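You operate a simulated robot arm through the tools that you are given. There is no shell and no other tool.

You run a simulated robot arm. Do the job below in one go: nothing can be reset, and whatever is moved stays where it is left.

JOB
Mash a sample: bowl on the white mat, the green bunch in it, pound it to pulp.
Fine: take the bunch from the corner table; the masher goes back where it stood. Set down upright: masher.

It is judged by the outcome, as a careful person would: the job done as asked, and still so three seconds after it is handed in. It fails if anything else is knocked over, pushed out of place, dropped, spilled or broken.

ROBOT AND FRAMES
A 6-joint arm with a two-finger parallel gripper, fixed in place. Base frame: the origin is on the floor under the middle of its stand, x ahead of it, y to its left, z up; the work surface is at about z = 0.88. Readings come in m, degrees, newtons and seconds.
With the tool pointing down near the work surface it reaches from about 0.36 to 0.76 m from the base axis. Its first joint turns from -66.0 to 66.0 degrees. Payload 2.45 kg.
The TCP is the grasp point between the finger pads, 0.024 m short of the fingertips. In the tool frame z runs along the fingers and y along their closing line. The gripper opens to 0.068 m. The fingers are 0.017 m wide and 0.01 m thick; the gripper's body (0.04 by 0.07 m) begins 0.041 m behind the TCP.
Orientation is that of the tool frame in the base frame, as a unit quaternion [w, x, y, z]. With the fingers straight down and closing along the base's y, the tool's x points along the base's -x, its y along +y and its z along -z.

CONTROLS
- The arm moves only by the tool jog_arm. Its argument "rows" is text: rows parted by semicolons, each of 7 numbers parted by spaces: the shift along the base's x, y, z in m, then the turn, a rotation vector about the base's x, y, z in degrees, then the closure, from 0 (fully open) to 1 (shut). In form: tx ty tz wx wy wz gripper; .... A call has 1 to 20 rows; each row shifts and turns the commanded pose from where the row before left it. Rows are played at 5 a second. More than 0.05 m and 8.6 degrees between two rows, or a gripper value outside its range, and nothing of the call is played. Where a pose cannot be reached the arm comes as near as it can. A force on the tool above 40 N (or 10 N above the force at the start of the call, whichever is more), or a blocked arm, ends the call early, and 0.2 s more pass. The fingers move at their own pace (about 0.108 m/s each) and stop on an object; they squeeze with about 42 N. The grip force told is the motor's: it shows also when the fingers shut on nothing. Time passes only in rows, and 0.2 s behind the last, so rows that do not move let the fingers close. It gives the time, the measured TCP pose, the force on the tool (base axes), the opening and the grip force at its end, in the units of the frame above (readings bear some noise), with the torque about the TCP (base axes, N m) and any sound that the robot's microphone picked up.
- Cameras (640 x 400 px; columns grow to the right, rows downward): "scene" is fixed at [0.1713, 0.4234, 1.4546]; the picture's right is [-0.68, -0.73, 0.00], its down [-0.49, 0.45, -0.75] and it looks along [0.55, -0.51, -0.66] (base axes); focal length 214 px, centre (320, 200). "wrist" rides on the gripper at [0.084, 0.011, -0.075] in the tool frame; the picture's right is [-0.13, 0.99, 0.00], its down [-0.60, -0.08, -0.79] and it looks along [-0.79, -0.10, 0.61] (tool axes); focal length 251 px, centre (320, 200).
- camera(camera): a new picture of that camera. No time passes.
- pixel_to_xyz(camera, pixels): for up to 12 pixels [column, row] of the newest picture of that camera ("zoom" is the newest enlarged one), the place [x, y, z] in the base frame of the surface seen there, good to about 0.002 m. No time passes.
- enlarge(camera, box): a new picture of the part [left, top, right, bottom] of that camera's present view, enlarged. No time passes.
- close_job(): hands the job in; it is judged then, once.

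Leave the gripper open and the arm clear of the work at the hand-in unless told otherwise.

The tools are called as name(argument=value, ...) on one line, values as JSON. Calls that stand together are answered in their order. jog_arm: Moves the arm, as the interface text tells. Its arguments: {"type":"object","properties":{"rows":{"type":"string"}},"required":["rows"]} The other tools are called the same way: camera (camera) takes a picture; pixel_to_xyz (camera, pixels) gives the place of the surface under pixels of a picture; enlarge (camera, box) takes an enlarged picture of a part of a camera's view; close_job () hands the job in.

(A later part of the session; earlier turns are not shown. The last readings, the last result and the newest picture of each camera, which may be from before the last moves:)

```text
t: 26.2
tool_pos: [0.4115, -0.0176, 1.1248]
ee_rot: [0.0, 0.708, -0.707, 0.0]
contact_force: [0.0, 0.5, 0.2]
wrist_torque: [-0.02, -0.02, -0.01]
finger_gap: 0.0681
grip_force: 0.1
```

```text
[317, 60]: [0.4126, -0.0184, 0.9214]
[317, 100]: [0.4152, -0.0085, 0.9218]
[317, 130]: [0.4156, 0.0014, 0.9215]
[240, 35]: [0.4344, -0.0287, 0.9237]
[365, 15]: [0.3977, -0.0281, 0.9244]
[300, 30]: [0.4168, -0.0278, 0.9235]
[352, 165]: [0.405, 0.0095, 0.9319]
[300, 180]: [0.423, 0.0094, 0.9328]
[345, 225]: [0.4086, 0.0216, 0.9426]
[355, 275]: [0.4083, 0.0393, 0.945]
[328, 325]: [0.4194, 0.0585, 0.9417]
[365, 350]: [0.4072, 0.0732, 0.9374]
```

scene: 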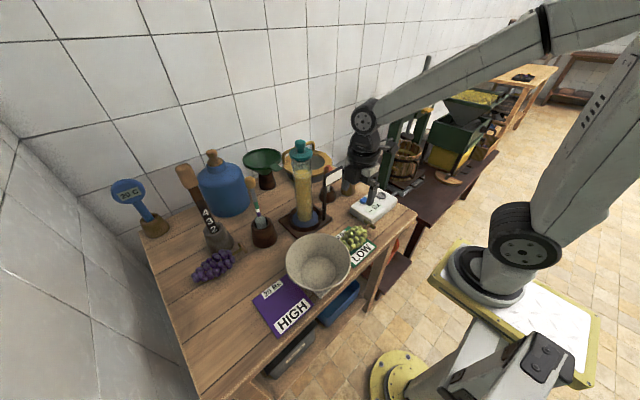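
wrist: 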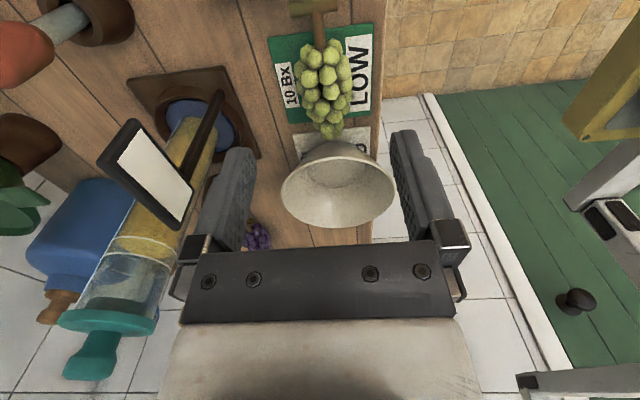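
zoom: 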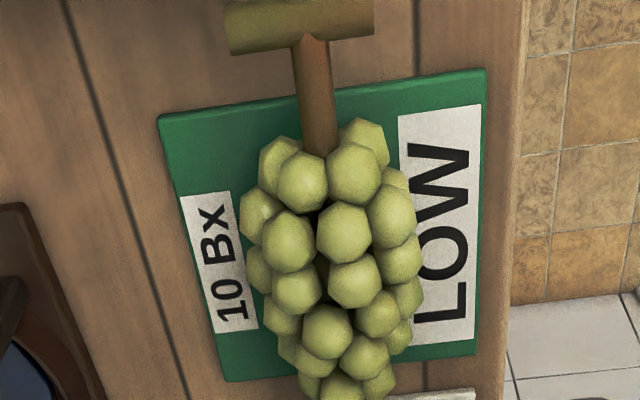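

The body is 0.062 wide at y≈0.044 and narrows to about 0.052 at y≈0.072, centred on x≈0.4145. I'll straddle it there with the fingers fully open, and come down first to z=1.01 above the bunch for a check.

jog_arm(rows="0.0006 0.0222 -0.02 0 0 0 0; 0.0006 0.0222 -0.03 0 0 0 0; 0.0006 0.0222 -0.03 0 0 0 0; 0.0006 0.0221 -0.034 0 0 0 0; 0 0 0 0 0 0 0; 0 0 0 0 0 0 0")

camera(camera="wrist")

enlarge(camera="scene", box=[290, 180, 420, 280])

```text
t: 27.6
tool_pos: [0.4134, 0.0722, 1.0133]
ee_rot: [0.001, 0.707, -0.707, 0.001]
contact_force: [-0.5, -0.3, -0.5]
wrist_torque: [0.0, 0.02, 0.01]
finger_gap: 0.0682
grip_force: 0.1
```

```text
taken
```

wrist: 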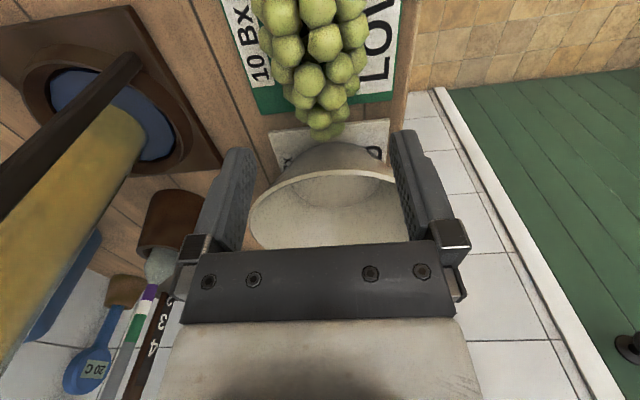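

```text
4.00 times, centred on (355, 230) of scene
```

zoom: 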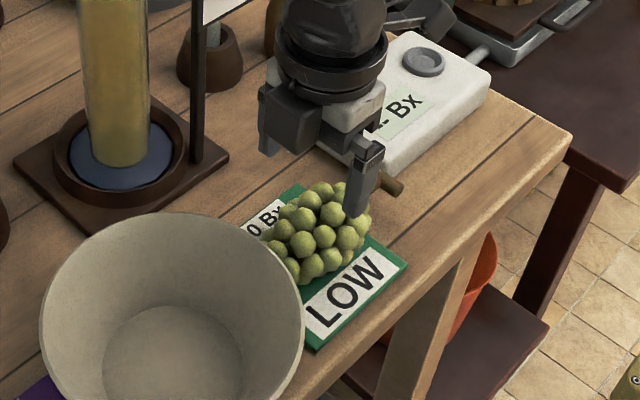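

The bunch is centred between the fingers (bunch around column 315, finger midpoint about 318). Descending to z≈0.917 in two stages within this call, stopping on contact.

jog_arm(rows="0.0008 0 -0.025 0 0 0 0; 0 0 -0.025 0 0 0 0; 0 0 -0.02 0 0 0 0; 0 0 -0.013 0 0 0 0; 0 0 -0.012 0 0 0 0; 0 0 0 0 0 0 0")

camera(camera="wrist")

enlarge(camera="scene", box=[290, 180, 420, 280])

```text
t: 29.0
tool_pos: [0.4153, 0.0713, 0.9166]
ee_rot: [0.0, -0.707, 0.707, 0.0]
contact_force: [0.6, 0.2, 0.7]
wrist_torque: [0.01, 0.03, -0.02]
finger_gap: 0.068
grip_force: 0.1
```

```text
taken
```

wrist: 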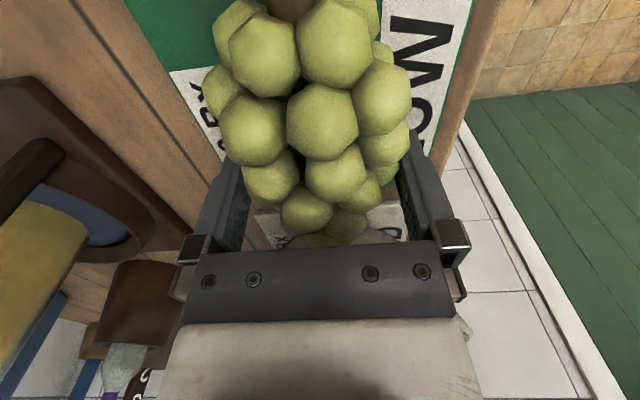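

```text
4.00 times, centred on (355, 230) of scene
```

zoom: 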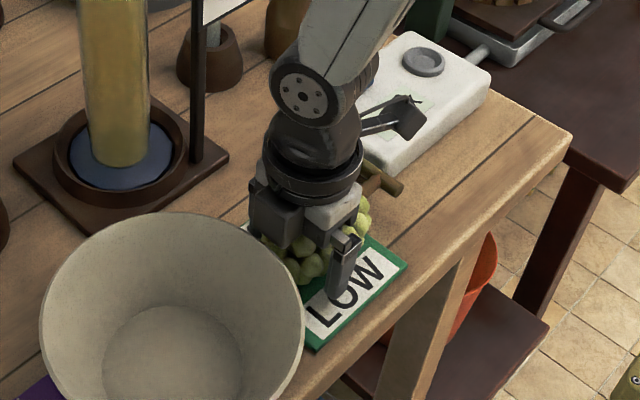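

The fingers straddle the bunch without touching. I close gradually to avoid squeezing it harder than needed.

jog_arm(rows="0 0 0 0 0 0 0.15; 0 0 0 0 0 0 0.22; 0 0 0 0 0 0 0.28; 0 0 0 0 0 0 0.34; 0 0 0 0 0 0 0.34")

```text
t: 30.2
tool_pos: [0.4155, 0.0729, 0.9155]
ee_rot: [0.0, 0.708, -0.706, 0.0]
contact_force: [0.3, 0.1, -0.6]
wrist_torque: [0.04, -0.04, 0.0]
finger_gap: 0.0615
grip_force: 41.7
```

It's gripped at a 61.5 mm gap with 41.7 N, so the bunch is held. I lift 2 cm slowly and look.

jog_arm(rows="0 0 0.005 0 0 0 0.34; 0 0 0.007 0 0 0 0.34; 0 0 0.01 0 0 0 0.34; 0 0 0 0 0 0 0.34")

camera(camera="wrist")

enlarge(camera="scene", box=[290, 180, 420, 280])

```text
t: 31.2
tool_pos: [0.4152, 0.0725, 0.9378]
ee_rot: [-0.001, -0.707, 0.708, 0.0]
contact_force: [0.7, 0.5, -1.3]
wrist_torque: [0.05, 0.0, -0.02]
finger_gap: 0.061
grip_force: 41.7
```

```text
taken
```

wrist: 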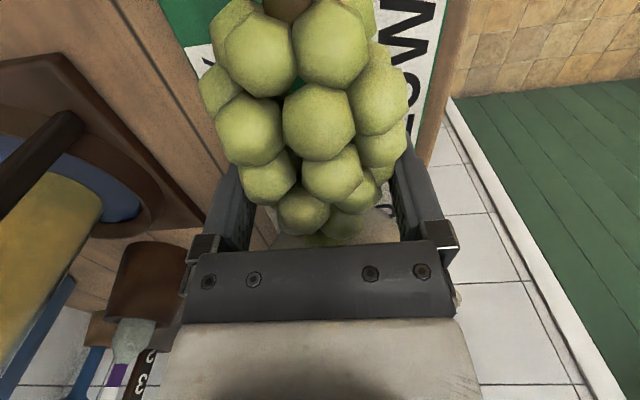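

```text
4.00 times, centred on (355, 230) of scene
```

zoom: 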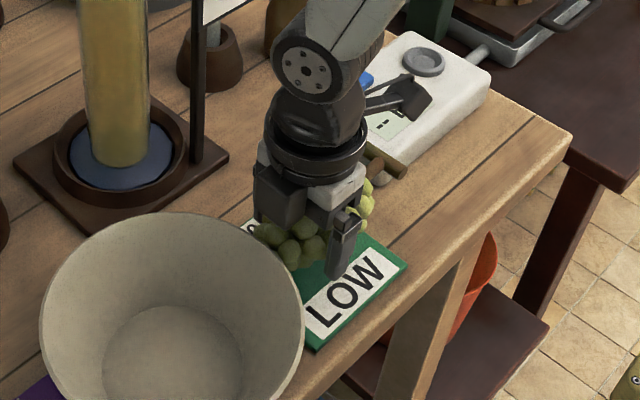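

The bunch is up (about 2 N) and well held. I raise it clear of the rim, tilt it 20° tip-down so it fits the bowl with its stem toward the rim, and carry it over the bowl.

jog_arm(rows="0 0 0.025 0 0 0 0.34; 0 0 0.03 0 0 0 0.34; 0 0 0.03 0 0 0 0.34; 0 0 0.02 -4 0 0 0.34; -0.0004 0.02 0 -4 0 0 0.34; -0.0004 0.0245 0 -4 0 0 0.34; -0.0004 0.025 0 -4 0 0 0.34; -0.0005 0.025 0 -4 0 0 0.34; -0.0005 0.025 0 0 0 0 0.34; -0.0005 0.025 0 0 0 0 0.34; 0 0 0 0 0 0 0.34; 0 0 0 0 0 0 0.34")

camera(camera="wrist")

enlarge(camera="scene", box=[250, 180, 410, 310])

```text
t: 33.8
tool_pos: [0.4106, 0.2178, 1.0428]
ee_rot: [-0.123, -0.696, 0.697, -0.122]
contact_force: [-0.4, -0.1, -2.3]
wrist_torque: [0.04, 0.01, 0.02]
finger_gap: 0.0611
grip_force: 42.1
```

```text
taken
```

wrist: 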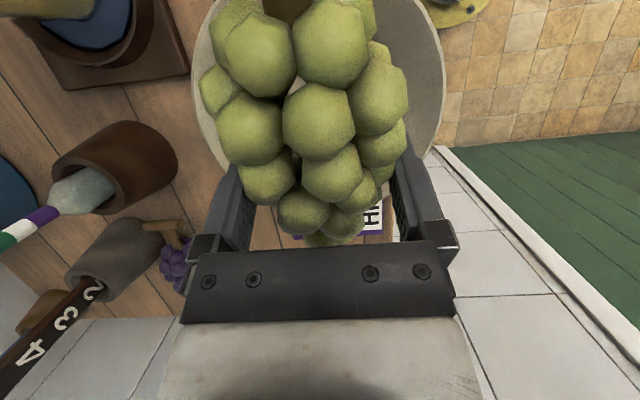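

```text
3.08 times, centred on (330, 245) of scene
```

zoom: 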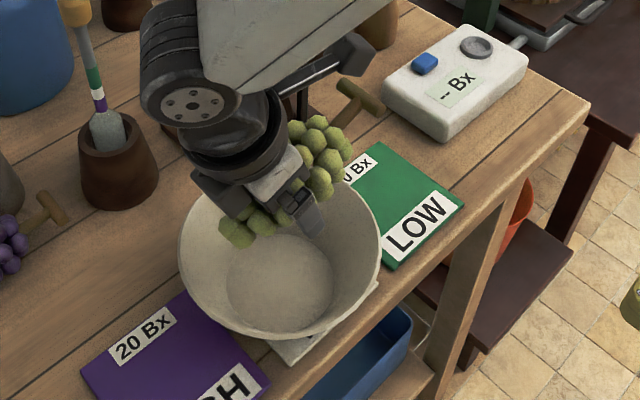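

The bunch is over the bowl with the tip down. I lower it about 9 cm, watching the force.

jog_arm(rows="0.001 0 -0.02 0 0 0 0.34; 0.0005 0 -0.025 0 0 0 0.34; 0 0 -0.02 0 0 0 0.34; 0 0 -0.015 0 0 0 0.34; 0 0 -0.008 0 0 0 0.34; 0 0 0 0 0 0 0.34")

camera(camera="wrist")

enlarge(camera="scene", box=[250, 180, 410, 310])

```text
t: 35.2
tool_pos: [0.4125, 0.2159, 0.9554]
ee_rot: [-0.123, -0.696, 0.697, -0.123]
contact_force: [0.6, -0.3, -1.3]
wrist_torque: [0.06, -0.03, 0.03]
finger_gap: 0.0611
grip_force: 42.2
```

```text
taken
```

wrist: 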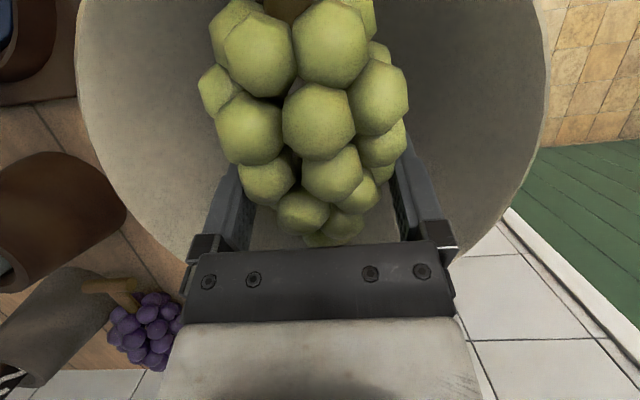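

```text
3.08 times, centred on (330, 245) of scene
```

zoom: 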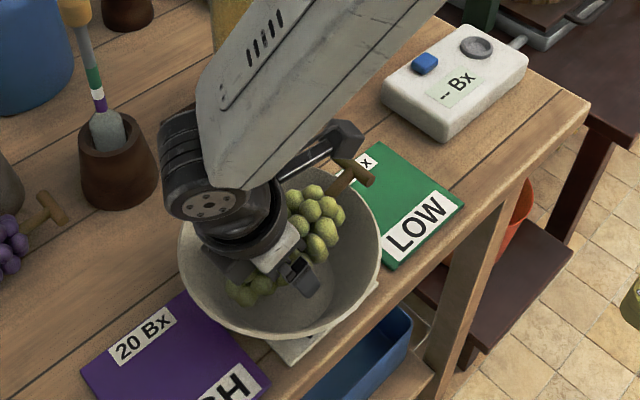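

No contact yet; the stem is just over the rim. I lower in small steps.

jog_arm(rows="0 0.001 -0.004 0 0 0 0.34; 0 0.001 -0.003 0 0 0 0.34; 0 0 -0.003 0 0 0 0.34; 0 0 0 0 0 0 0.34")

enlarge(camera="scene", box=[270, 200, 390, 300])

```text
t: 36.2
tool_pos: [0.413, 0.2195, 0.9447]
ee_rot: [-0.123, -0.696, 0.697, -0.123]
contact_force: [-1.1, -0.1, -2.5]
wrist_torque: [0.02, 0.02, -0.05]
finger_gap: 0.061
grip_force: 42.0
```

```text
4.00 times, centred on (330, 250) of scene
```

zoom: 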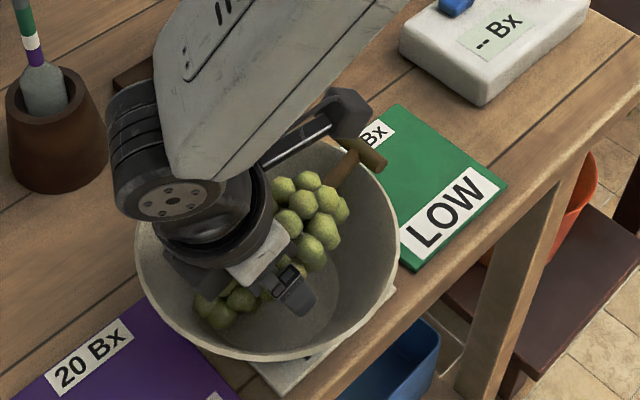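

Still hanging free. A few more millimetres.

jog_arm(rows="0 0 -0.003 0 0 0 0.34; 0 0 -0.003 0 0 0 0.34; 0 0 0 0 0 0 0.34")

```text
t: 37.0
tool_pos: [0.4136, 0.2178, 0.939]
ee_rot: [0.123, 0.696, -0.696, 0.123]
contact_force: [-0.7, -8.9, 12.4]
wrist_torque: [-0.57, -0.02, -0.09]
finger_gap: 0.0611
grip_force: 42.1
```

Contact: the tip is on the bowl floor and wall (+12 N). I ease up 1.5 mm and open the fingers.

jog_arm(rows="0 -0.0005 0.0015 0 0 0 0.34; 0 0 0 0 0 0 0.1; 0 0 0 0 0 0 0; 0 0 0 0 0 0 0; 0 0 0 0 0 0 0")

enlarge(camera="scene", box=[270, 200, 390, 300])

camera(camera="wrist")

```text
t: 38.2
tool_pos: [0.4131, 0.2188, 0.9404]
ee_rot: [-0.123, -0.696, 0.697, -0.122]
contact_force: [-0.1, 0.1, 0.7]
wrist_torque: [-0.03, 0.03, -0.03]
finger_gap: 0.068
grip_force: 0.0
```

```text
4.00 times, centred on (330, 250) of scene
```

zoom: 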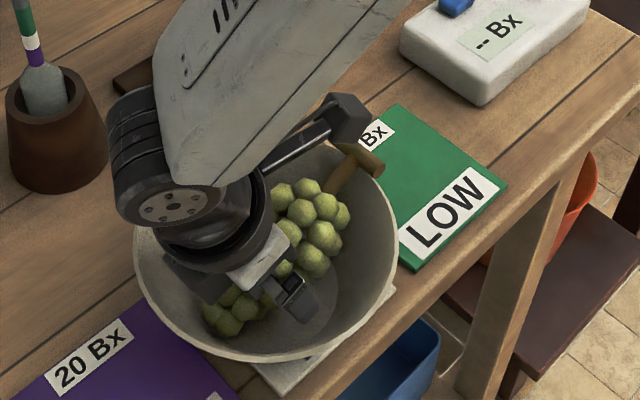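

```text
taken
```

wrist: 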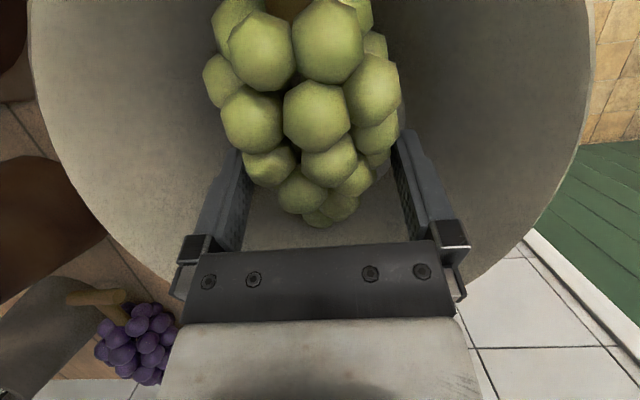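

The bunch has settled in the bowl with its stem at the rim, and the fingers are clear. I retreat along the tool axis, then up.

jog_arm(rows="0 0.0051 0.0141 0 0 0 0; 0 0.0051 0.0141 0 0 0 0; 0 0.0068 0.0188 0 0 0 0; 0 0.0068 0.0188 0 0 0 0; 0 0.0068 0.0188 0 0 0 0; 0 0 0.03 4 0 0 0; 0 0 0.03 4 0 0 0; 0 0 0.03 4 0 0 0; 0 0 0.03 4 0 0 0; 0 0 0 4 0 0 0; 0 0 0 0 0 0 0")

camera(camera="scene")

enlarge(camera="scene", box=[270, 200, 390, 300])

camera(camera="wrist")

```text
t: 40.6
tool_pos: [0.4138, 0.2498, 1.1436]
ee_rot: [-0.001, -0.707, 0.707, 0.001]
contact_force: [0.5, 0.3, 0.6]
wrist_torque: [0.03, 0.03, 0.0]
finger_gap: 0.068
grip_force: 0.0
```

```text
taken
```

scene: 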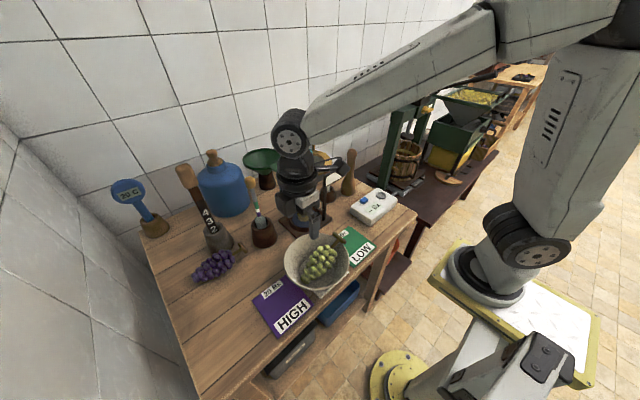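

```text
4.00 times, centred on (330, 250) of scene
```

zoom: 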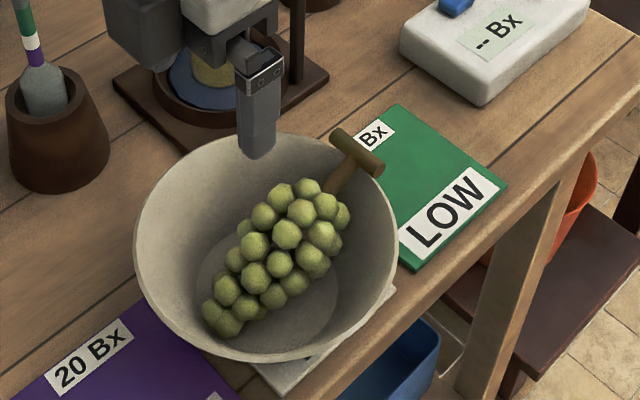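

```text
taken
```

wrist: 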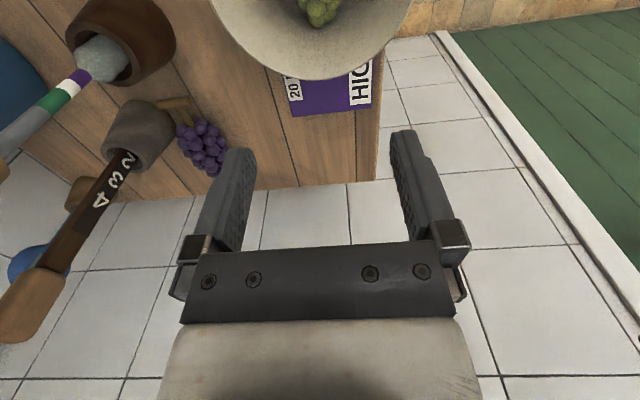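

The bunch lies inside the bowl, its stem resting against the rim. Next, the masher. I'll zoom in and measure the pestle and everything around it, including the press to its right.

enlarge(camera="scene", box=[320, 140, 400, 200])

pixel_to_xyz(camera="scene", pixels=[[395, 140], [400, 115], [412, 95], [428, 65], [450, 90], [385, 175], [400, 175], [310, 160], [327, 160], [344, 170], [354, 190], [342, 190]])

```text
6.67 times, centred on (360, 170) of scene
```

zoom: 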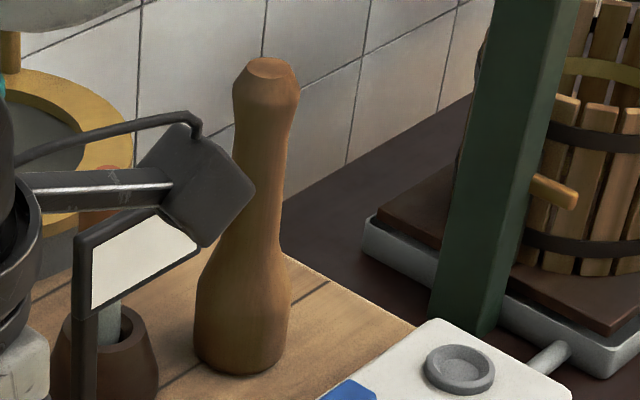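

```text
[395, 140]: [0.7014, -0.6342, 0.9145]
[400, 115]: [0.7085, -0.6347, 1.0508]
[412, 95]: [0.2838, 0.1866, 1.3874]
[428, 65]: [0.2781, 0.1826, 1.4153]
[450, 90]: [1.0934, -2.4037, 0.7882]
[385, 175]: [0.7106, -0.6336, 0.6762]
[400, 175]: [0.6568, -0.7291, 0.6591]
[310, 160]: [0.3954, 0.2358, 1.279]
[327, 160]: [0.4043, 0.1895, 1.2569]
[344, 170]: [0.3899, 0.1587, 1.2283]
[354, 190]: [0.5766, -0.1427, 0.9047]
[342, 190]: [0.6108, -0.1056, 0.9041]
```

The press is far away (y≈-0.63), so it is no obstacle. I'll measure the masher's outline points in this zoom.

pixel_to_xyz(camera="zoom", pixels=[[272, 68], [255, 62], [290, 68], [236, 95], [297, 95], [268, 100], [265, 140], [285, 165], [262, 190], [258, 230], [245, 280], [240, 320]])

pixel_to_xyz(camera="zoom", pixels=[[198, 310], [286, 320], [288, 300], [197, 290], [237, 372], [237, 378], [205, 360], [275, 362], [110, 320], [55, 370], [400, 350], [345, 395]])

```text
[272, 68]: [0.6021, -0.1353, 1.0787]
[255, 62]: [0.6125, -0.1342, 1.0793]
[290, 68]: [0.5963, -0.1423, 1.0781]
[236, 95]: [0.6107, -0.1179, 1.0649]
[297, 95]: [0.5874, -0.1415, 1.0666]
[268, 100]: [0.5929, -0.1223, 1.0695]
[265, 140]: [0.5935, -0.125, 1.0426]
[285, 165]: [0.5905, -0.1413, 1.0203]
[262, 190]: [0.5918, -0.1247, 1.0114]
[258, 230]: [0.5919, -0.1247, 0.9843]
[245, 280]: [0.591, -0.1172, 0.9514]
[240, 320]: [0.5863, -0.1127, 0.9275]
```

```text
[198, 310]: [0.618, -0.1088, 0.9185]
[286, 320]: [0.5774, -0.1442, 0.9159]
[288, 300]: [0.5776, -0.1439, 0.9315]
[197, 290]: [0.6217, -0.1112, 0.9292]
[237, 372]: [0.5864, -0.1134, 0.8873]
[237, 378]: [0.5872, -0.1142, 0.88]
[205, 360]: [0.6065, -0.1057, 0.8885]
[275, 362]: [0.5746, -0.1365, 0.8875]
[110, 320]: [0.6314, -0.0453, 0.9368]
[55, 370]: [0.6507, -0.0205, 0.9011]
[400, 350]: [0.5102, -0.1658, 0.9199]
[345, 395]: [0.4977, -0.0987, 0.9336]
```

The masher axis is at about (0.603,-0.1355), top z≈1.079, with a knob about 0.035 wide at z≈1.066. I'll grip it straight down with the fingers closing along y. First I go up, across at small x (clear of the tall cylinder at (0.585,0.105)), turning -90°, then forward over the masher at z≈1.22.

jog_arm(rows="0 0 0.04 0 0 0 0; 0 -0.01 0.038 0 0 -8.182 0; 0 -0.0375 0 0 0 -8.182 0; 0 -0.0375 0 0 0 -8.182 0; 0 -0.0375 0 0 0 -8.182 0; 0 -0.0375 0 0 0 -8.182 0; 0 -0.0375 0 0 0 -8.182 0; 0 -0.0375 0 0 0 -8.182 0; 0 -0.0375 0 0 0 -8.182 0; 0 -0.0375 0 0 0 -8.182 0; 0 -0.0375 0 0 0 -8.182 0; 0 -0.0375 0 0 0 -8.18 0; 0.0378 0 0 0 0 0 0; 0.0378 0 0 0 0 0 0; 0.0378 0 0 0 0 0 0; 0.0378 0 0 0 0 0 0; 0.0378 0 0 0 0 0 0; 0 0 0 0 0 0 0; 0 0 0 0 0 0 0")

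camera(camera="wrist")

camera(camera="scene")

```text
t: 44.6
tool_pos: [0.6027, -0.138, 1.2198]
ee_rot: [0.0, -0.001, 1.0, 0.0]
contact_force: [-0.4, -0.1, 0.5]
wrist_torque: [-0.01, -0.01, 0.01]
finger_gap: 0.0679
grip_force: 0.1
```

```text
taken
```

wrist: 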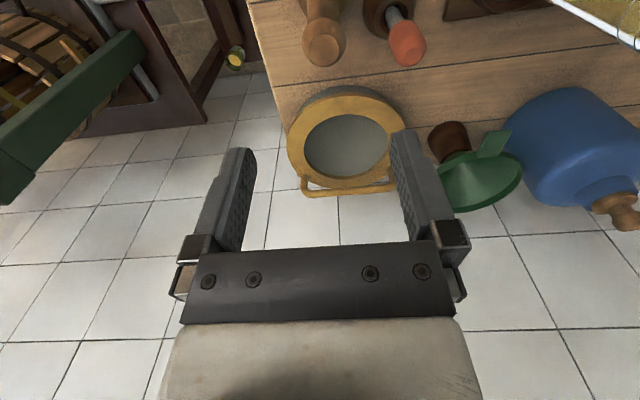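

```text
taken
```

scene: 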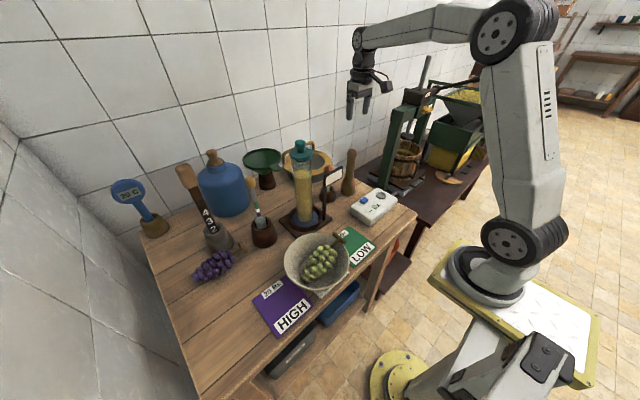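

I'm above the masher: its knob shows at about (325,45) in the wrist view and the orange-topped tool at (405,42). I'll use this view to refine the masher's position.

pixel_to_xyz(camera="wrist", pixels=[[325, 48], [304, 45], [345, 45], [325, 65], [325, 35], [318, 10], [405, 45], [388, 45], [400, 60], [425, 45], [350, 100], [340, 130]])

enlarge(camera="wrist", box=[260, 0, 460, 120])

```text
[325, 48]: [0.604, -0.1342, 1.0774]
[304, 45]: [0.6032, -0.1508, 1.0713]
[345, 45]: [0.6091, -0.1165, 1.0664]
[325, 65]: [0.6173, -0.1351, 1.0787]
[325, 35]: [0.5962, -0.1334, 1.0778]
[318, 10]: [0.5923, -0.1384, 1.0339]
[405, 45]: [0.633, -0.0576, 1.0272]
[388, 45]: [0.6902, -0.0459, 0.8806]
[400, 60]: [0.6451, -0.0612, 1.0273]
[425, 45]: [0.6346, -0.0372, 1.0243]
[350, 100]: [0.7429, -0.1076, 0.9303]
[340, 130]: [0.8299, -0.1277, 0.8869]
```

```text
3.20 times, centred on (360, 60) of wrist
```

zoom: 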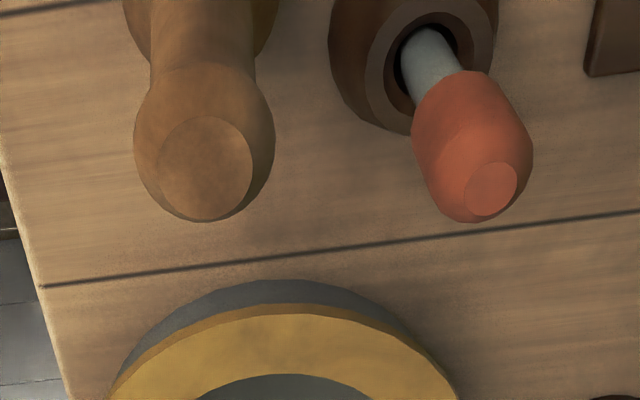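

In the zoom the masher's flat top is centred around (205,167). I'll take edge points for a precise centre.

pixel_to_xyz(camera="zoom", pixels=[[165, 167], [246, 167], [205, 122], [205, 212], [205, 167], [140, 140], [270, 140], [155, 30], [250, 30], [205, 60]])

```text
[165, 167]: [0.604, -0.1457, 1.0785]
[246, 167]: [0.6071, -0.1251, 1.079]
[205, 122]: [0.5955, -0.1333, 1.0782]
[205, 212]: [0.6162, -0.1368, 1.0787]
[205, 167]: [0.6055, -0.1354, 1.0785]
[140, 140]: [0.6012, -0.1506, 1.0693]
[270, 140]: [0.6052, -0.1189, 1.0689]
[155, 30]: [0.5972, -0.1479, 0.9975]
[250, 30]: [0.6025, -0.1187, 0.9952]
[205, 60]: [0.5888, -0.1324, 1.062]
```

The masher centre is refined to (0.605,-0.135). I descend to z≈1.12, just above its top, with a small xy correction, and re-check.

jog_arm(rows="0.001 0.0008 -0.035 0 0 0 0; 0.001 0.0007 -0.035 0 0 0 0; 0 0 -0.03 0 0 0 0; 0 0 0 0 0 0 0; 0 0 0 0 0 0 0")

camera(camera="wrist")

enlarge(camera="scene", box=[310, 120, 410, 205])

```text
t: 45.8
tool_pos: [0.6038, -0.1341, 1.1208]
ee_rot: [-0.001, -0.002, 1.0, 0.0]
contact_force: [0.3, -0.1, 0.1]
wrist_torque: [0.02, 0.02, -0.04]
finger_gap: 0.068
grip_force: 0.0
```

```text
taken
```

wrist: 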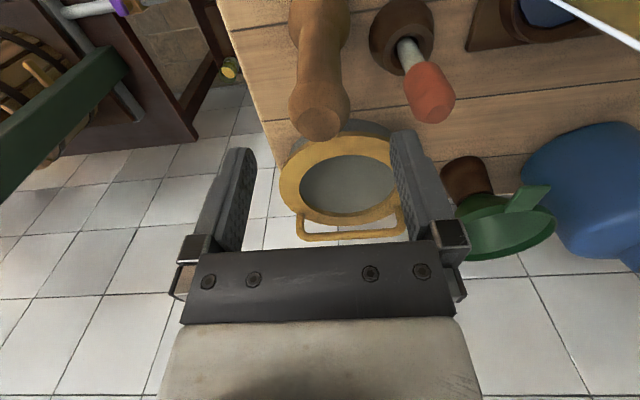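

```text
4.71 times, centred on (360, 162) of scene
```

zoom: 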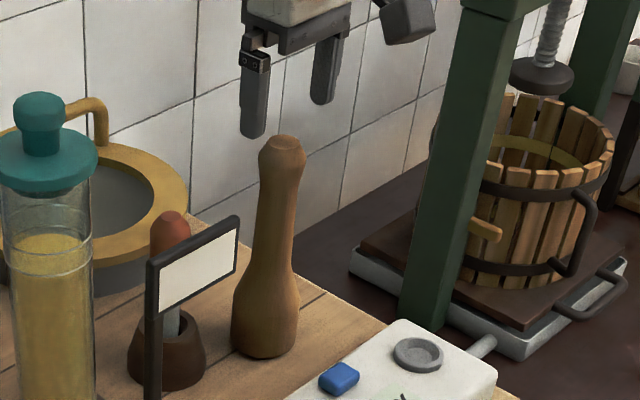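

The knob lies centred between the fingers in the wrist view (column ~320). I descend to TCP z≈1.047, with the fingers around the knob and the palm still about 9 mm above its top.

jog_arm(rows="0.0008 -0.0003 -0.02 0 0 0 0; 0 0 -0.02 0 0 0 0; 0 0 -0.02 0 0 0 0; 0 0 -0.013 0 0 0 0; 0 0 0 0 0 0 0; 0 0 0 0 0 0 0")

enlarge(camera="scene", box=[310, 120, 410, 205])

camera(camera="wrist")

```text
t: 47.2
tool_pos: [0.6069, -0.134, 1.0489]
ee_rot: [0.001, -0.001, 1.0, -0.001]
contact_force: [0.4, 0.1, -0.1]
wrist_torque: [0.02, 0.03, 0.0]
finger_gap: 0.0681
grip_force: 0.0
```

```text
4.71 times, centred on (360, 162) of scene
```

zoom: 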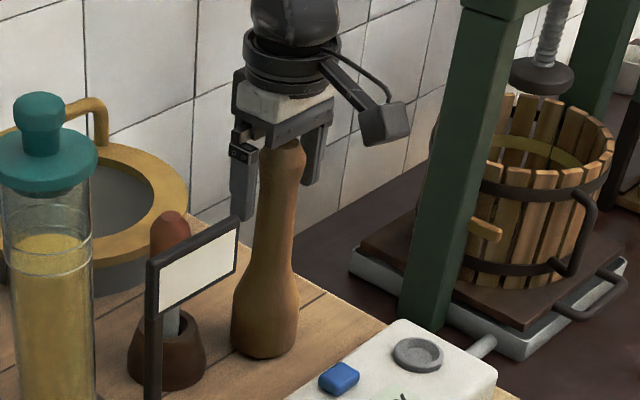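

```text
taken
```

wrist: 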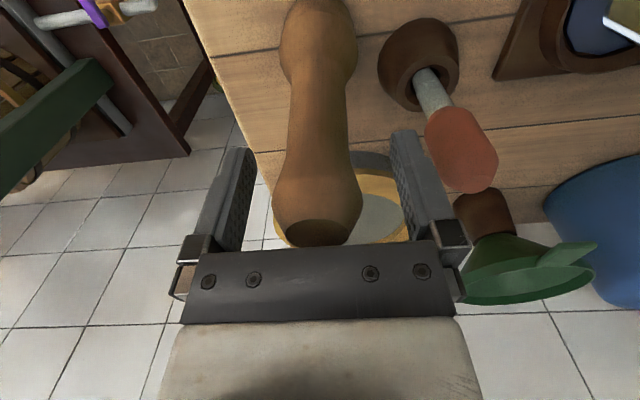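

The fingers straddle the knob. Closing.

jog_arm(rows="0 0 0 0 0 0 0.3; 0 0 0 0 0 0 0.42; 0 0 0 0 0 0 0.5; 0 0 0 0 0 0 0.7; 0 0 0 0 0 0 1; 0 0 0 0 0 0 1")

enlarge(camera="scene", box=[310, 120, 410, 205])

```text
t: 48.6
tool_pos: [0.6049, -0.1332, 1.0487]
ee_rot: [-0.001, 0.0, 1.0, 0.0]
contact_force: [0.6, -1.1, 0.8]
wrist_torque: [-0.02, 0.0, 0.01]
finger_gap: 0.0362
grip_force: 41.7
```

```text
4.71 times, centred on (360, 162) of scene
```

zoom: 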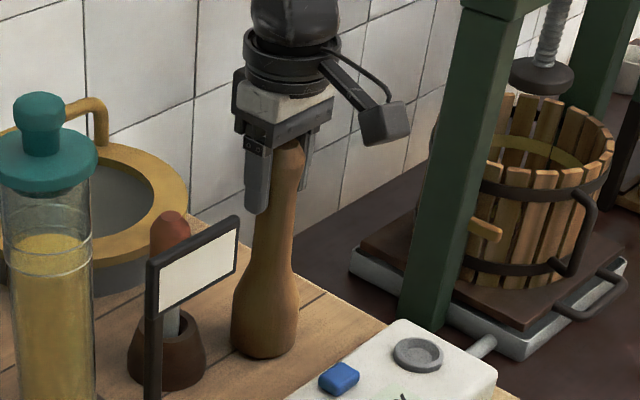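

The knob is gripped: 36 mm gap, 41.7 N. I lift slowly and check that it hangs vertical.

jog_arm(rows="0 0 0.01 0 0 0 1; 0 0 0.02 0 0 0 1; 0 0 0.03 0 0 0 1; 0 0 0.035 0 0 0 1; 0 0 0.035 0 0 0 1; 0 0 0 0 0 0 1")

camera(camera="scene")

enlarge(camera="scene", box=[310, 100, 430, 205])

pixel_to_xyz(camera="scene", pixels=[[305, 278], [310, 270], [315, 263], [320, 258], [328, 252], [320, 270], [333, 262], [312, 255], [328, 245], [337, 236], [345, 238], [306, 272]])

```text
t: 50.0
tool_pos: [0.6073, -0.1325, 1.1818]
ee_rot: [0.0, -0.001, 1.0, 0.0]
contact_force: [0.3, -0.4, -3.2]
wrist_torque: [0.01, -0.03, -0.03]
finger_gap: 0.0364
grip_force: 42.1
```

```text
taken
```

scene: 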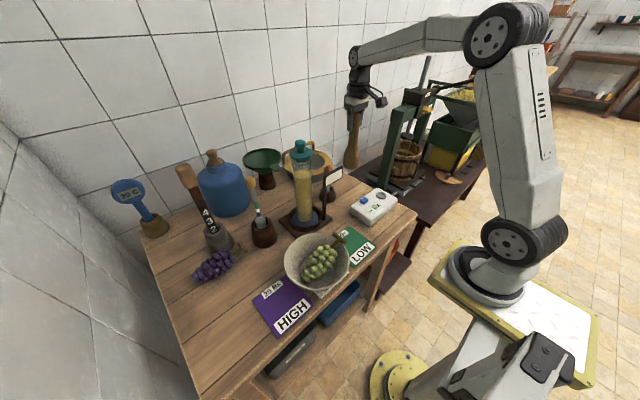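

```text
3.81 times, centred on (370, 152) of scene
```

zoom: 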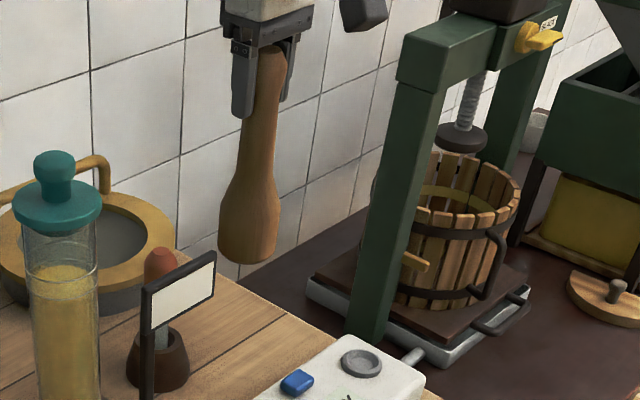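

```text
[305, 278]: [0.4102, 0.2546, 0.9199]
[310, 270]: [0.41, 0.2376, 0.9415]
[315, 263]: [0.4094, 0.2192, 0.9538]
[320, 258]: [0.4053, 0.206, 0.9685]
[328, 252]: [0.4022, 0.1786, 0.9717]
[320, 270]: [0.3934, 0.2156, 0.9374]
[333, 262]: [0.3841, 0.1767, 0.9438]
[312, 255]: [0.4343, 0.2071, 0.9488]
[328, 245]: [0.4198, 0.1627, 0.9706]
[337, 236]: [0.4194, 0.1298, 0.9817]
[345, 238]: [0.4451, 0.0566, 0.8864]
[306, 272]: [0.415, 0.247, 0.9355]
```

The masher hangs straight (about 3 N). I carry it back at small x, over the low device and the empty green mat, to above the bowl at about (0.411,0.208), bottom at z≈1.02.

jog_arm(rows="-0.03 0 0.01 0 0 0 1; -0.041 0 0 0 0 0 1; -0.041 0 0 0 0 0 1; -0.041 0 0 0 0 0 1; -0.041 0 0 0 0 0 1; 0 0.0325 0 0 0 0 1; 0 0.04 0 0 0 0 1; 0 0.04 0 0 0 0 1; 0 0.04 0 0 0 0 1; 0 0.04 0 0 0 0 1; 0 0.04 0 0 0 0 1; 0 0.04 0 0 0 0 1; 0 0.04 0 0 0 0 1; 0 0.03 0 0 0 0 1; 0 0 0 0 0 0 1; 0 0 0 0 0 0 1")

camera(camera="scene")

enlarge(camera="scene", box=[260, 160, 400, 300])

camera(camera="wrist")

```text
t: 53.4
tool_pos: [0.4121, 0.2078, 1.1888]
ee_rot: [-0.001, 0.0, 1.0, 0.0]
contact_force: [0.6, 0.7, -3.3]
wrist_torque: [0.0, 0.0, 0.0]
finger_gap: 0.0362
grip_force: 41.8
```

```text
taken
```

scene: 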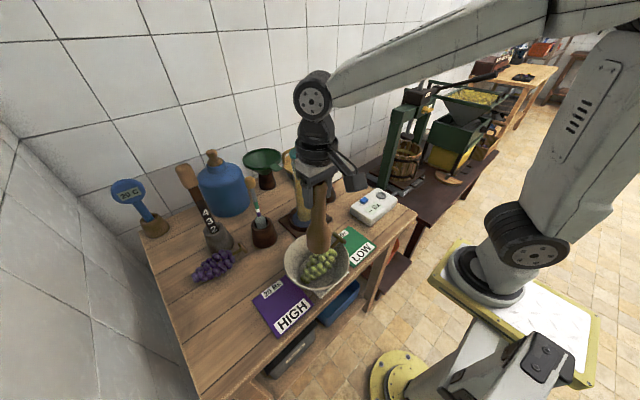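

```text
2.86 times, centred on (330, 230) of scene
```

zoom: 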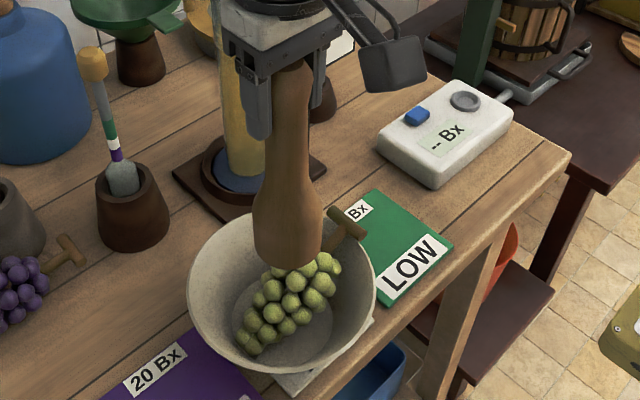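

```text
taken
```

wrist: 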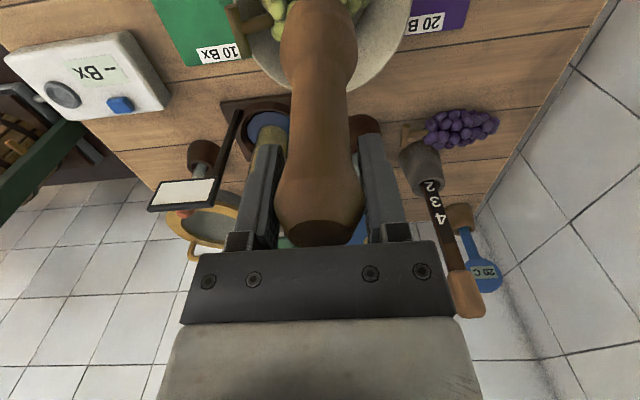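

The masher is above the bunch. For a first stroke I lower it gently until it presses the bunch; the call stops itself on high force.

jog_arm(rows="0 0.002 -0.02 0 0 0 1; 0 0 -0.02 0 0 0 1; 0 0 -0.008 0 0 0 1; 0 0 -0.006 0 0 0 1; 0 0 -0.006 0 0 0 1; 0 0 -0.006 0 0 0 1")

enlarge(camera="scene", box=[260, 160, 400, 300])

```text
t: 54.8
tool_pos: [0.4126, 0.2127, 1.1303]
ee_rot: [0.005, -0.001, 1.0, 0.003]
contact_force: [0.1, 1.4, 4.8]
wrist_torque: [-0.15, 0.06, 0.0]
finger_gap: 0.036
grip_force: 42.1
stopped in row 6: the force on the tool passed its limit at 49 N (the readings are from after the stop); the commanded pose is now the measured one
```

```text
2.86 times, centred on (330, 230) of scene
```

zoom: 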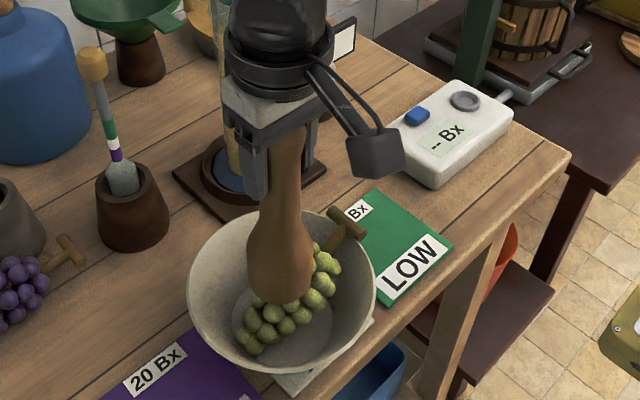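

The masher pressed the bunch (peak 49 N, call stopped as designed). Now real strokes: I raise 4 cm and strike down, then see what the bunch does.

jog_arm(rows="0 0 0.02 0 0 0 1; 0 0 0.02 0 0 0 1; 0 0 -0.04 0 0 0 1; 0 0 -0.01 0 0 0 1; 0 0 0 0 0 0 1")

enlarge(camera="scene", box=[260, 160, 400, 300])

```text
t: 55.8
tool_pos: [0.4152, 0.2168, 1.1277]
ee_rot: [0.01, 0.001, 1.0, 0.009]
contact_force: [-2.1, 1.2, 6.4]
wrist_torque: [-0.09, 0.34, -0.05]
finger_gap: 0.036
grip_force: 42.1
stopped in row 5: the force on the tool passed its limit at 53 N (the readings are from after the stop); the commanded pose is now the measured one
```

```text
2.86 times, centred on (330, 230) of scene
```

zoom: 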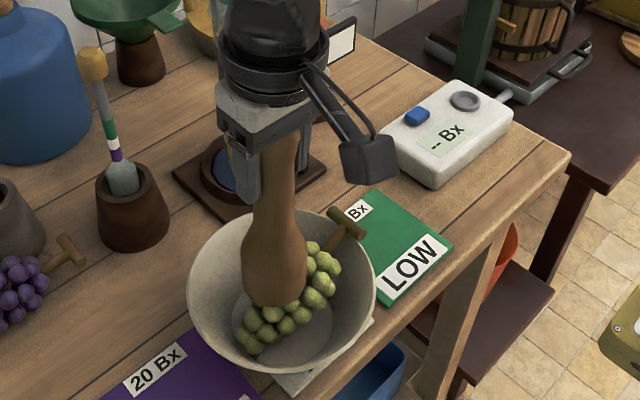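

Contact with 53 N and small sideways drift, and no visible change yet from this angle. I'll correct the drift and the 1° tilt, then do a series of strokes kept below the stop limit.

jog_arm(rows="-0.003 -0.007 0.03 -1.0 1.1 0 1; 0 0 -0.033 0 0 0 1; 0 0 0 0 0 0 1; 0 0 0.03 0 0 0 1; 0 0 -0.03 0 0 0 1; 0 0 0 0 0 0 1; 0 0 0.03 0 0 0 1; 0 0 -0.03 0 0 0 1; 0 0 0 0 0 0 1; 0 0 0.03 0 0 0 1; 0 0 -0.03 0 0 0 1; 0 0 0 0 0 0 1; 0 0 0.04 0 0 0 1; 0 0 0.04 0 0 0 1")

enlarge(camera="scene", box=[260, 160, 400, 300])

```text
t: 58.8
tool_pos: [0.4143, 0.2111, 1.2045]
ee_rot: [0.001, 0.0, 1.0, 0.0]
contact_force: [0.1, 0.6, -3.6]
wrist_torque: [0.02, -0.01, 0.0]
finger_gap: 0.0361
grip_force: 41.9
```

```text
2.86 times, centred on (330, 230) of scene
```

zoom: 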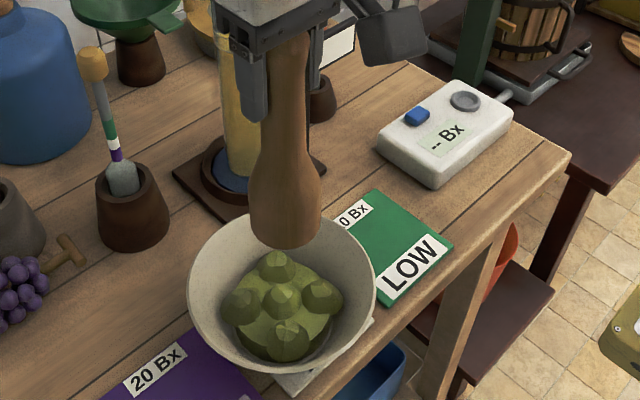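

The bunch has collapsed into a lumpy mash. I'll look closely to see whether it is pulp yet.

enlarge(camera="scene", box=[280, 220, 360, 290])

pixel_to_xyz(camera="zoom", pixels=[[320, 200], [250, 230], [390, 220], [300, 140], [310, 310], [200, 200], [450, 180], [350, 260], [260, 300], [380, 160], [100, 180], [560, 260]])

camera(camera="wrist")

```text
5.71 times, centred on (320, 255) of scene
```

zoom: 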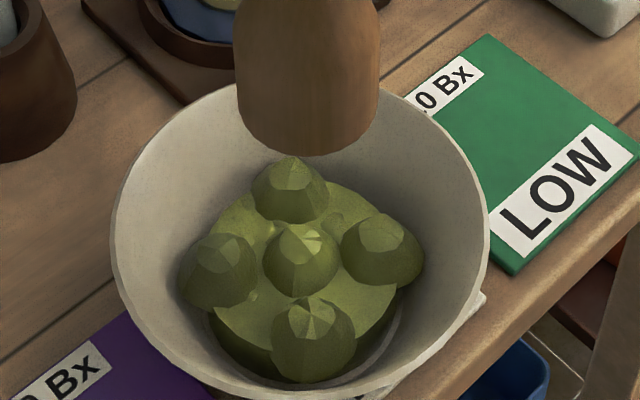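

```text
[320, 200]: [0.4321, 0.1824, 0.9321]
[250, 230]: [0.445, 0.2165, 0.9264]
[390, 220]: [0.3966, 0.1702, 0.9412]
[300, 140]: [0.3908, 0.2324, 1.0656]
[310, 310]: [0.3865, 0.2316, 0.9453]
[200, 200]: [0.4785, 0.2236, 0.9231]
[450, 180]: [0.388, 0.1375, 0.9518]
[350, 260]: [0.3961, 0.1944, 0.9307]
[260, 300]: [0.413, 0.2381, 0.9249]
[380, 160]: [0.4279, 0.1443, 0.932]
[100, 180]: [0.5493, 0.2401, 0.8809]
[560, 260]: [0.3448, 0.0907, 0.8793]
```

```text
taken
```

wrist: 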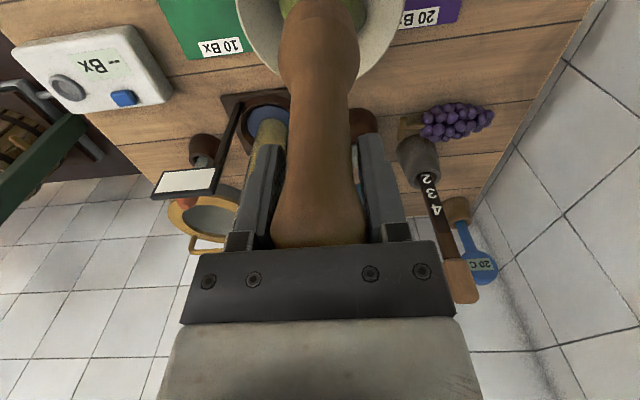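

It's a lumpy half-mash with five chunks (tops around z 0.95), not pulp yet. I continue with strokes at the centre, each one going slightly deeper.

jog_arm(rows="-0.001 -0.002 -0.04 0 0 0 1; 0 0 -0.035 0 0 0 1; 0 0 -0.02 0 0 0 1; 0 0 0 0 0 0 1; 0 0 0.03 0 0 0 1; 0 0 -0.033 0 0 0 1; 0 0 0 0 0 0 1; 0 0 0.03 0 0 0 1; 0 0 -0.033 0 0 0 1; 0 0 0 0 0 0 1; 0 0 0.03 0 0 0 1; 0 0 -0.033 0 0 0 1; 0 0 0 0 0 0 1; 0 0 0.04 0 0 0 1")

enlarge(camera="scene", box=[260, 180, 380, 290])

```text
t: 61.8
tool_pos: [0.4117, 0.2085, 1.1398]
ee_rot: [0.0, 0.0, 1.0, 0.0]
contact_force: [0.1, -0.5, -2.7]
wrist_torque: [0.0, -0.01, -0.01]
finger_gap: 0.0362
grip_force: 42.5
```

```text
3.64 times, centred on (320, 235) of scene
```

zoom: 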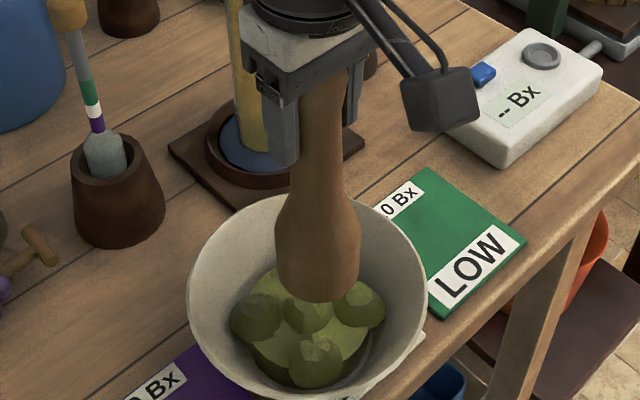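

No stop happened, so these strokes may barely have touched. I lower slowly to find the surface.

jog_arm(rows="0 0 -0.03 0 0 0 1; 0 0 -0.01 0 0 0 1; 0 0 -0.003 0 0 0 1; 0 0 -0.003 0 0 0 1; 0 0 -0.003 0 0 0 1; 0 0 -0.003 0 0 0 1; 0 0 -0.003 0 0 0 1; 0 0 -0.003 0 0 0 1")

enlarge(camera="scene", box=[260, 180, 380, 290])

```text
t: 63.6
tool_pos: [0.4111, 0.2086, 1.0811]
ee_rot: [0.001, -0.001, 1.0, 0.0]
contact_force: [-0.5, -0.5, -3.6]
wrist_torque: [0.02, 0.02, 0.0]
finger_gap: 0.0359
grip_force: 41.9
```

```text
3.64 times, centred on (320, 235) of scene
```

zoom: 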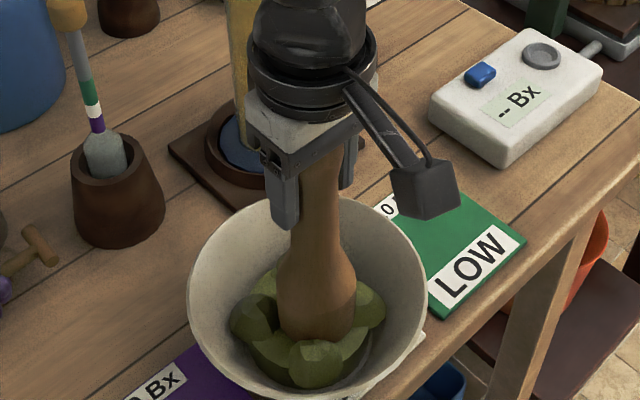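

At TCP z=1.081 the masher is in the mash with no resistance, so the mash is soft. I keep lowering to find the bowl floor.

jog_arm(rows="0 0 -0.004 0 0 0 1; 0 0 -0.004 0 0 0 1; 0 0 -0.004 0 0 0 1; 0 0 -0.002 0 0 0 1; 0 0 -0.002 0 0 0 1; 0 0 -0.002 0 0 0 1; 0 0 -0.002 0 0 0 1; 0 0 -0.002 0 0 0 1")

enlarge(camera="scene", box=[260, 180, 380, 290])

```text
t: 65.1
tool_pos: [0.4121, 0.2104, 1.0675]
ee_rot: [0.005, 0.0, 1.0, 0.004]
contact_force: [-3.8, -0.5, 11.7]
wrist_torque: [-0.32, 0.49, -0.05]
finger_gap: 0.0361
grip_force: 41.7
stopped in row 7: the force on the tool passed its limit at 45 N (the readings are from after the stop); the commanded pose is now the measured one
```

```text
3.64 times, centred on (320, 235) of scene
```

zoom: 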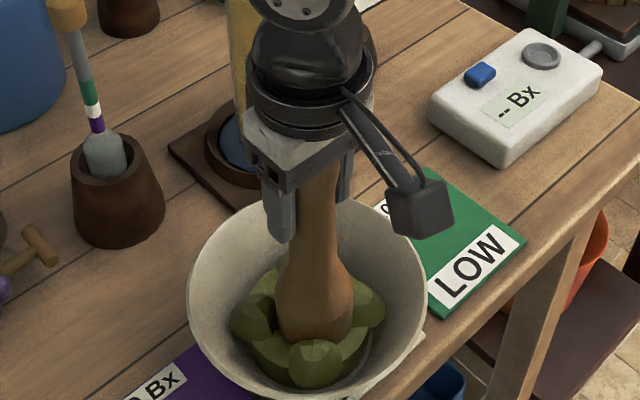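

The floor contact is at TCP z≈1.066. Now I do a series of strokes onto the bowl floor through the mash, about 25–35 N each, correcting the half-degree tilt first.

jog_arm(rows="0 -0.002 0.03 -0.46 0.57 0 1; 0 0 -0.032 0 0 0 1; 0 0 0 0 0 0 1; 0 0 0.03 0 0 0 1; 0 0 -0.03 0 0 0 1; 0 0 0 0 0 0 1; 0 0 0.03 0 0 0 1; 0 0 -0.03 0 0 0 1; 0 0 0 0 0 0 1; 0 0 0.03 0 0 0 1; 0 0 -0.03 0 0 0 1; 0 0 0 0 0 0 1; 0 0 0.03 0 0 0 1; 0 0 0 0 0 0 1")

enlarge(camera="scene", box=[260, 180, 380, 290])

```text
t: 68.1
tool_pos: [0.4152, 0.205, 1.0954]
ee_rot: [-0.001, 0.0, 1.0, -0.001]
contact_force: [0.6, -1.0, -3.5]
wrist_torque: [0.01, 0.02, -0.01]
finger_gap: 0.036
grip_force: 41.5
```

```text
3.64 times, centred on (320, 235) of scene
```

zoom: 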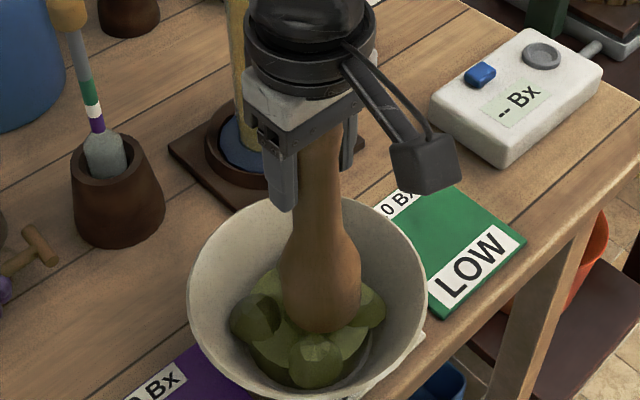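

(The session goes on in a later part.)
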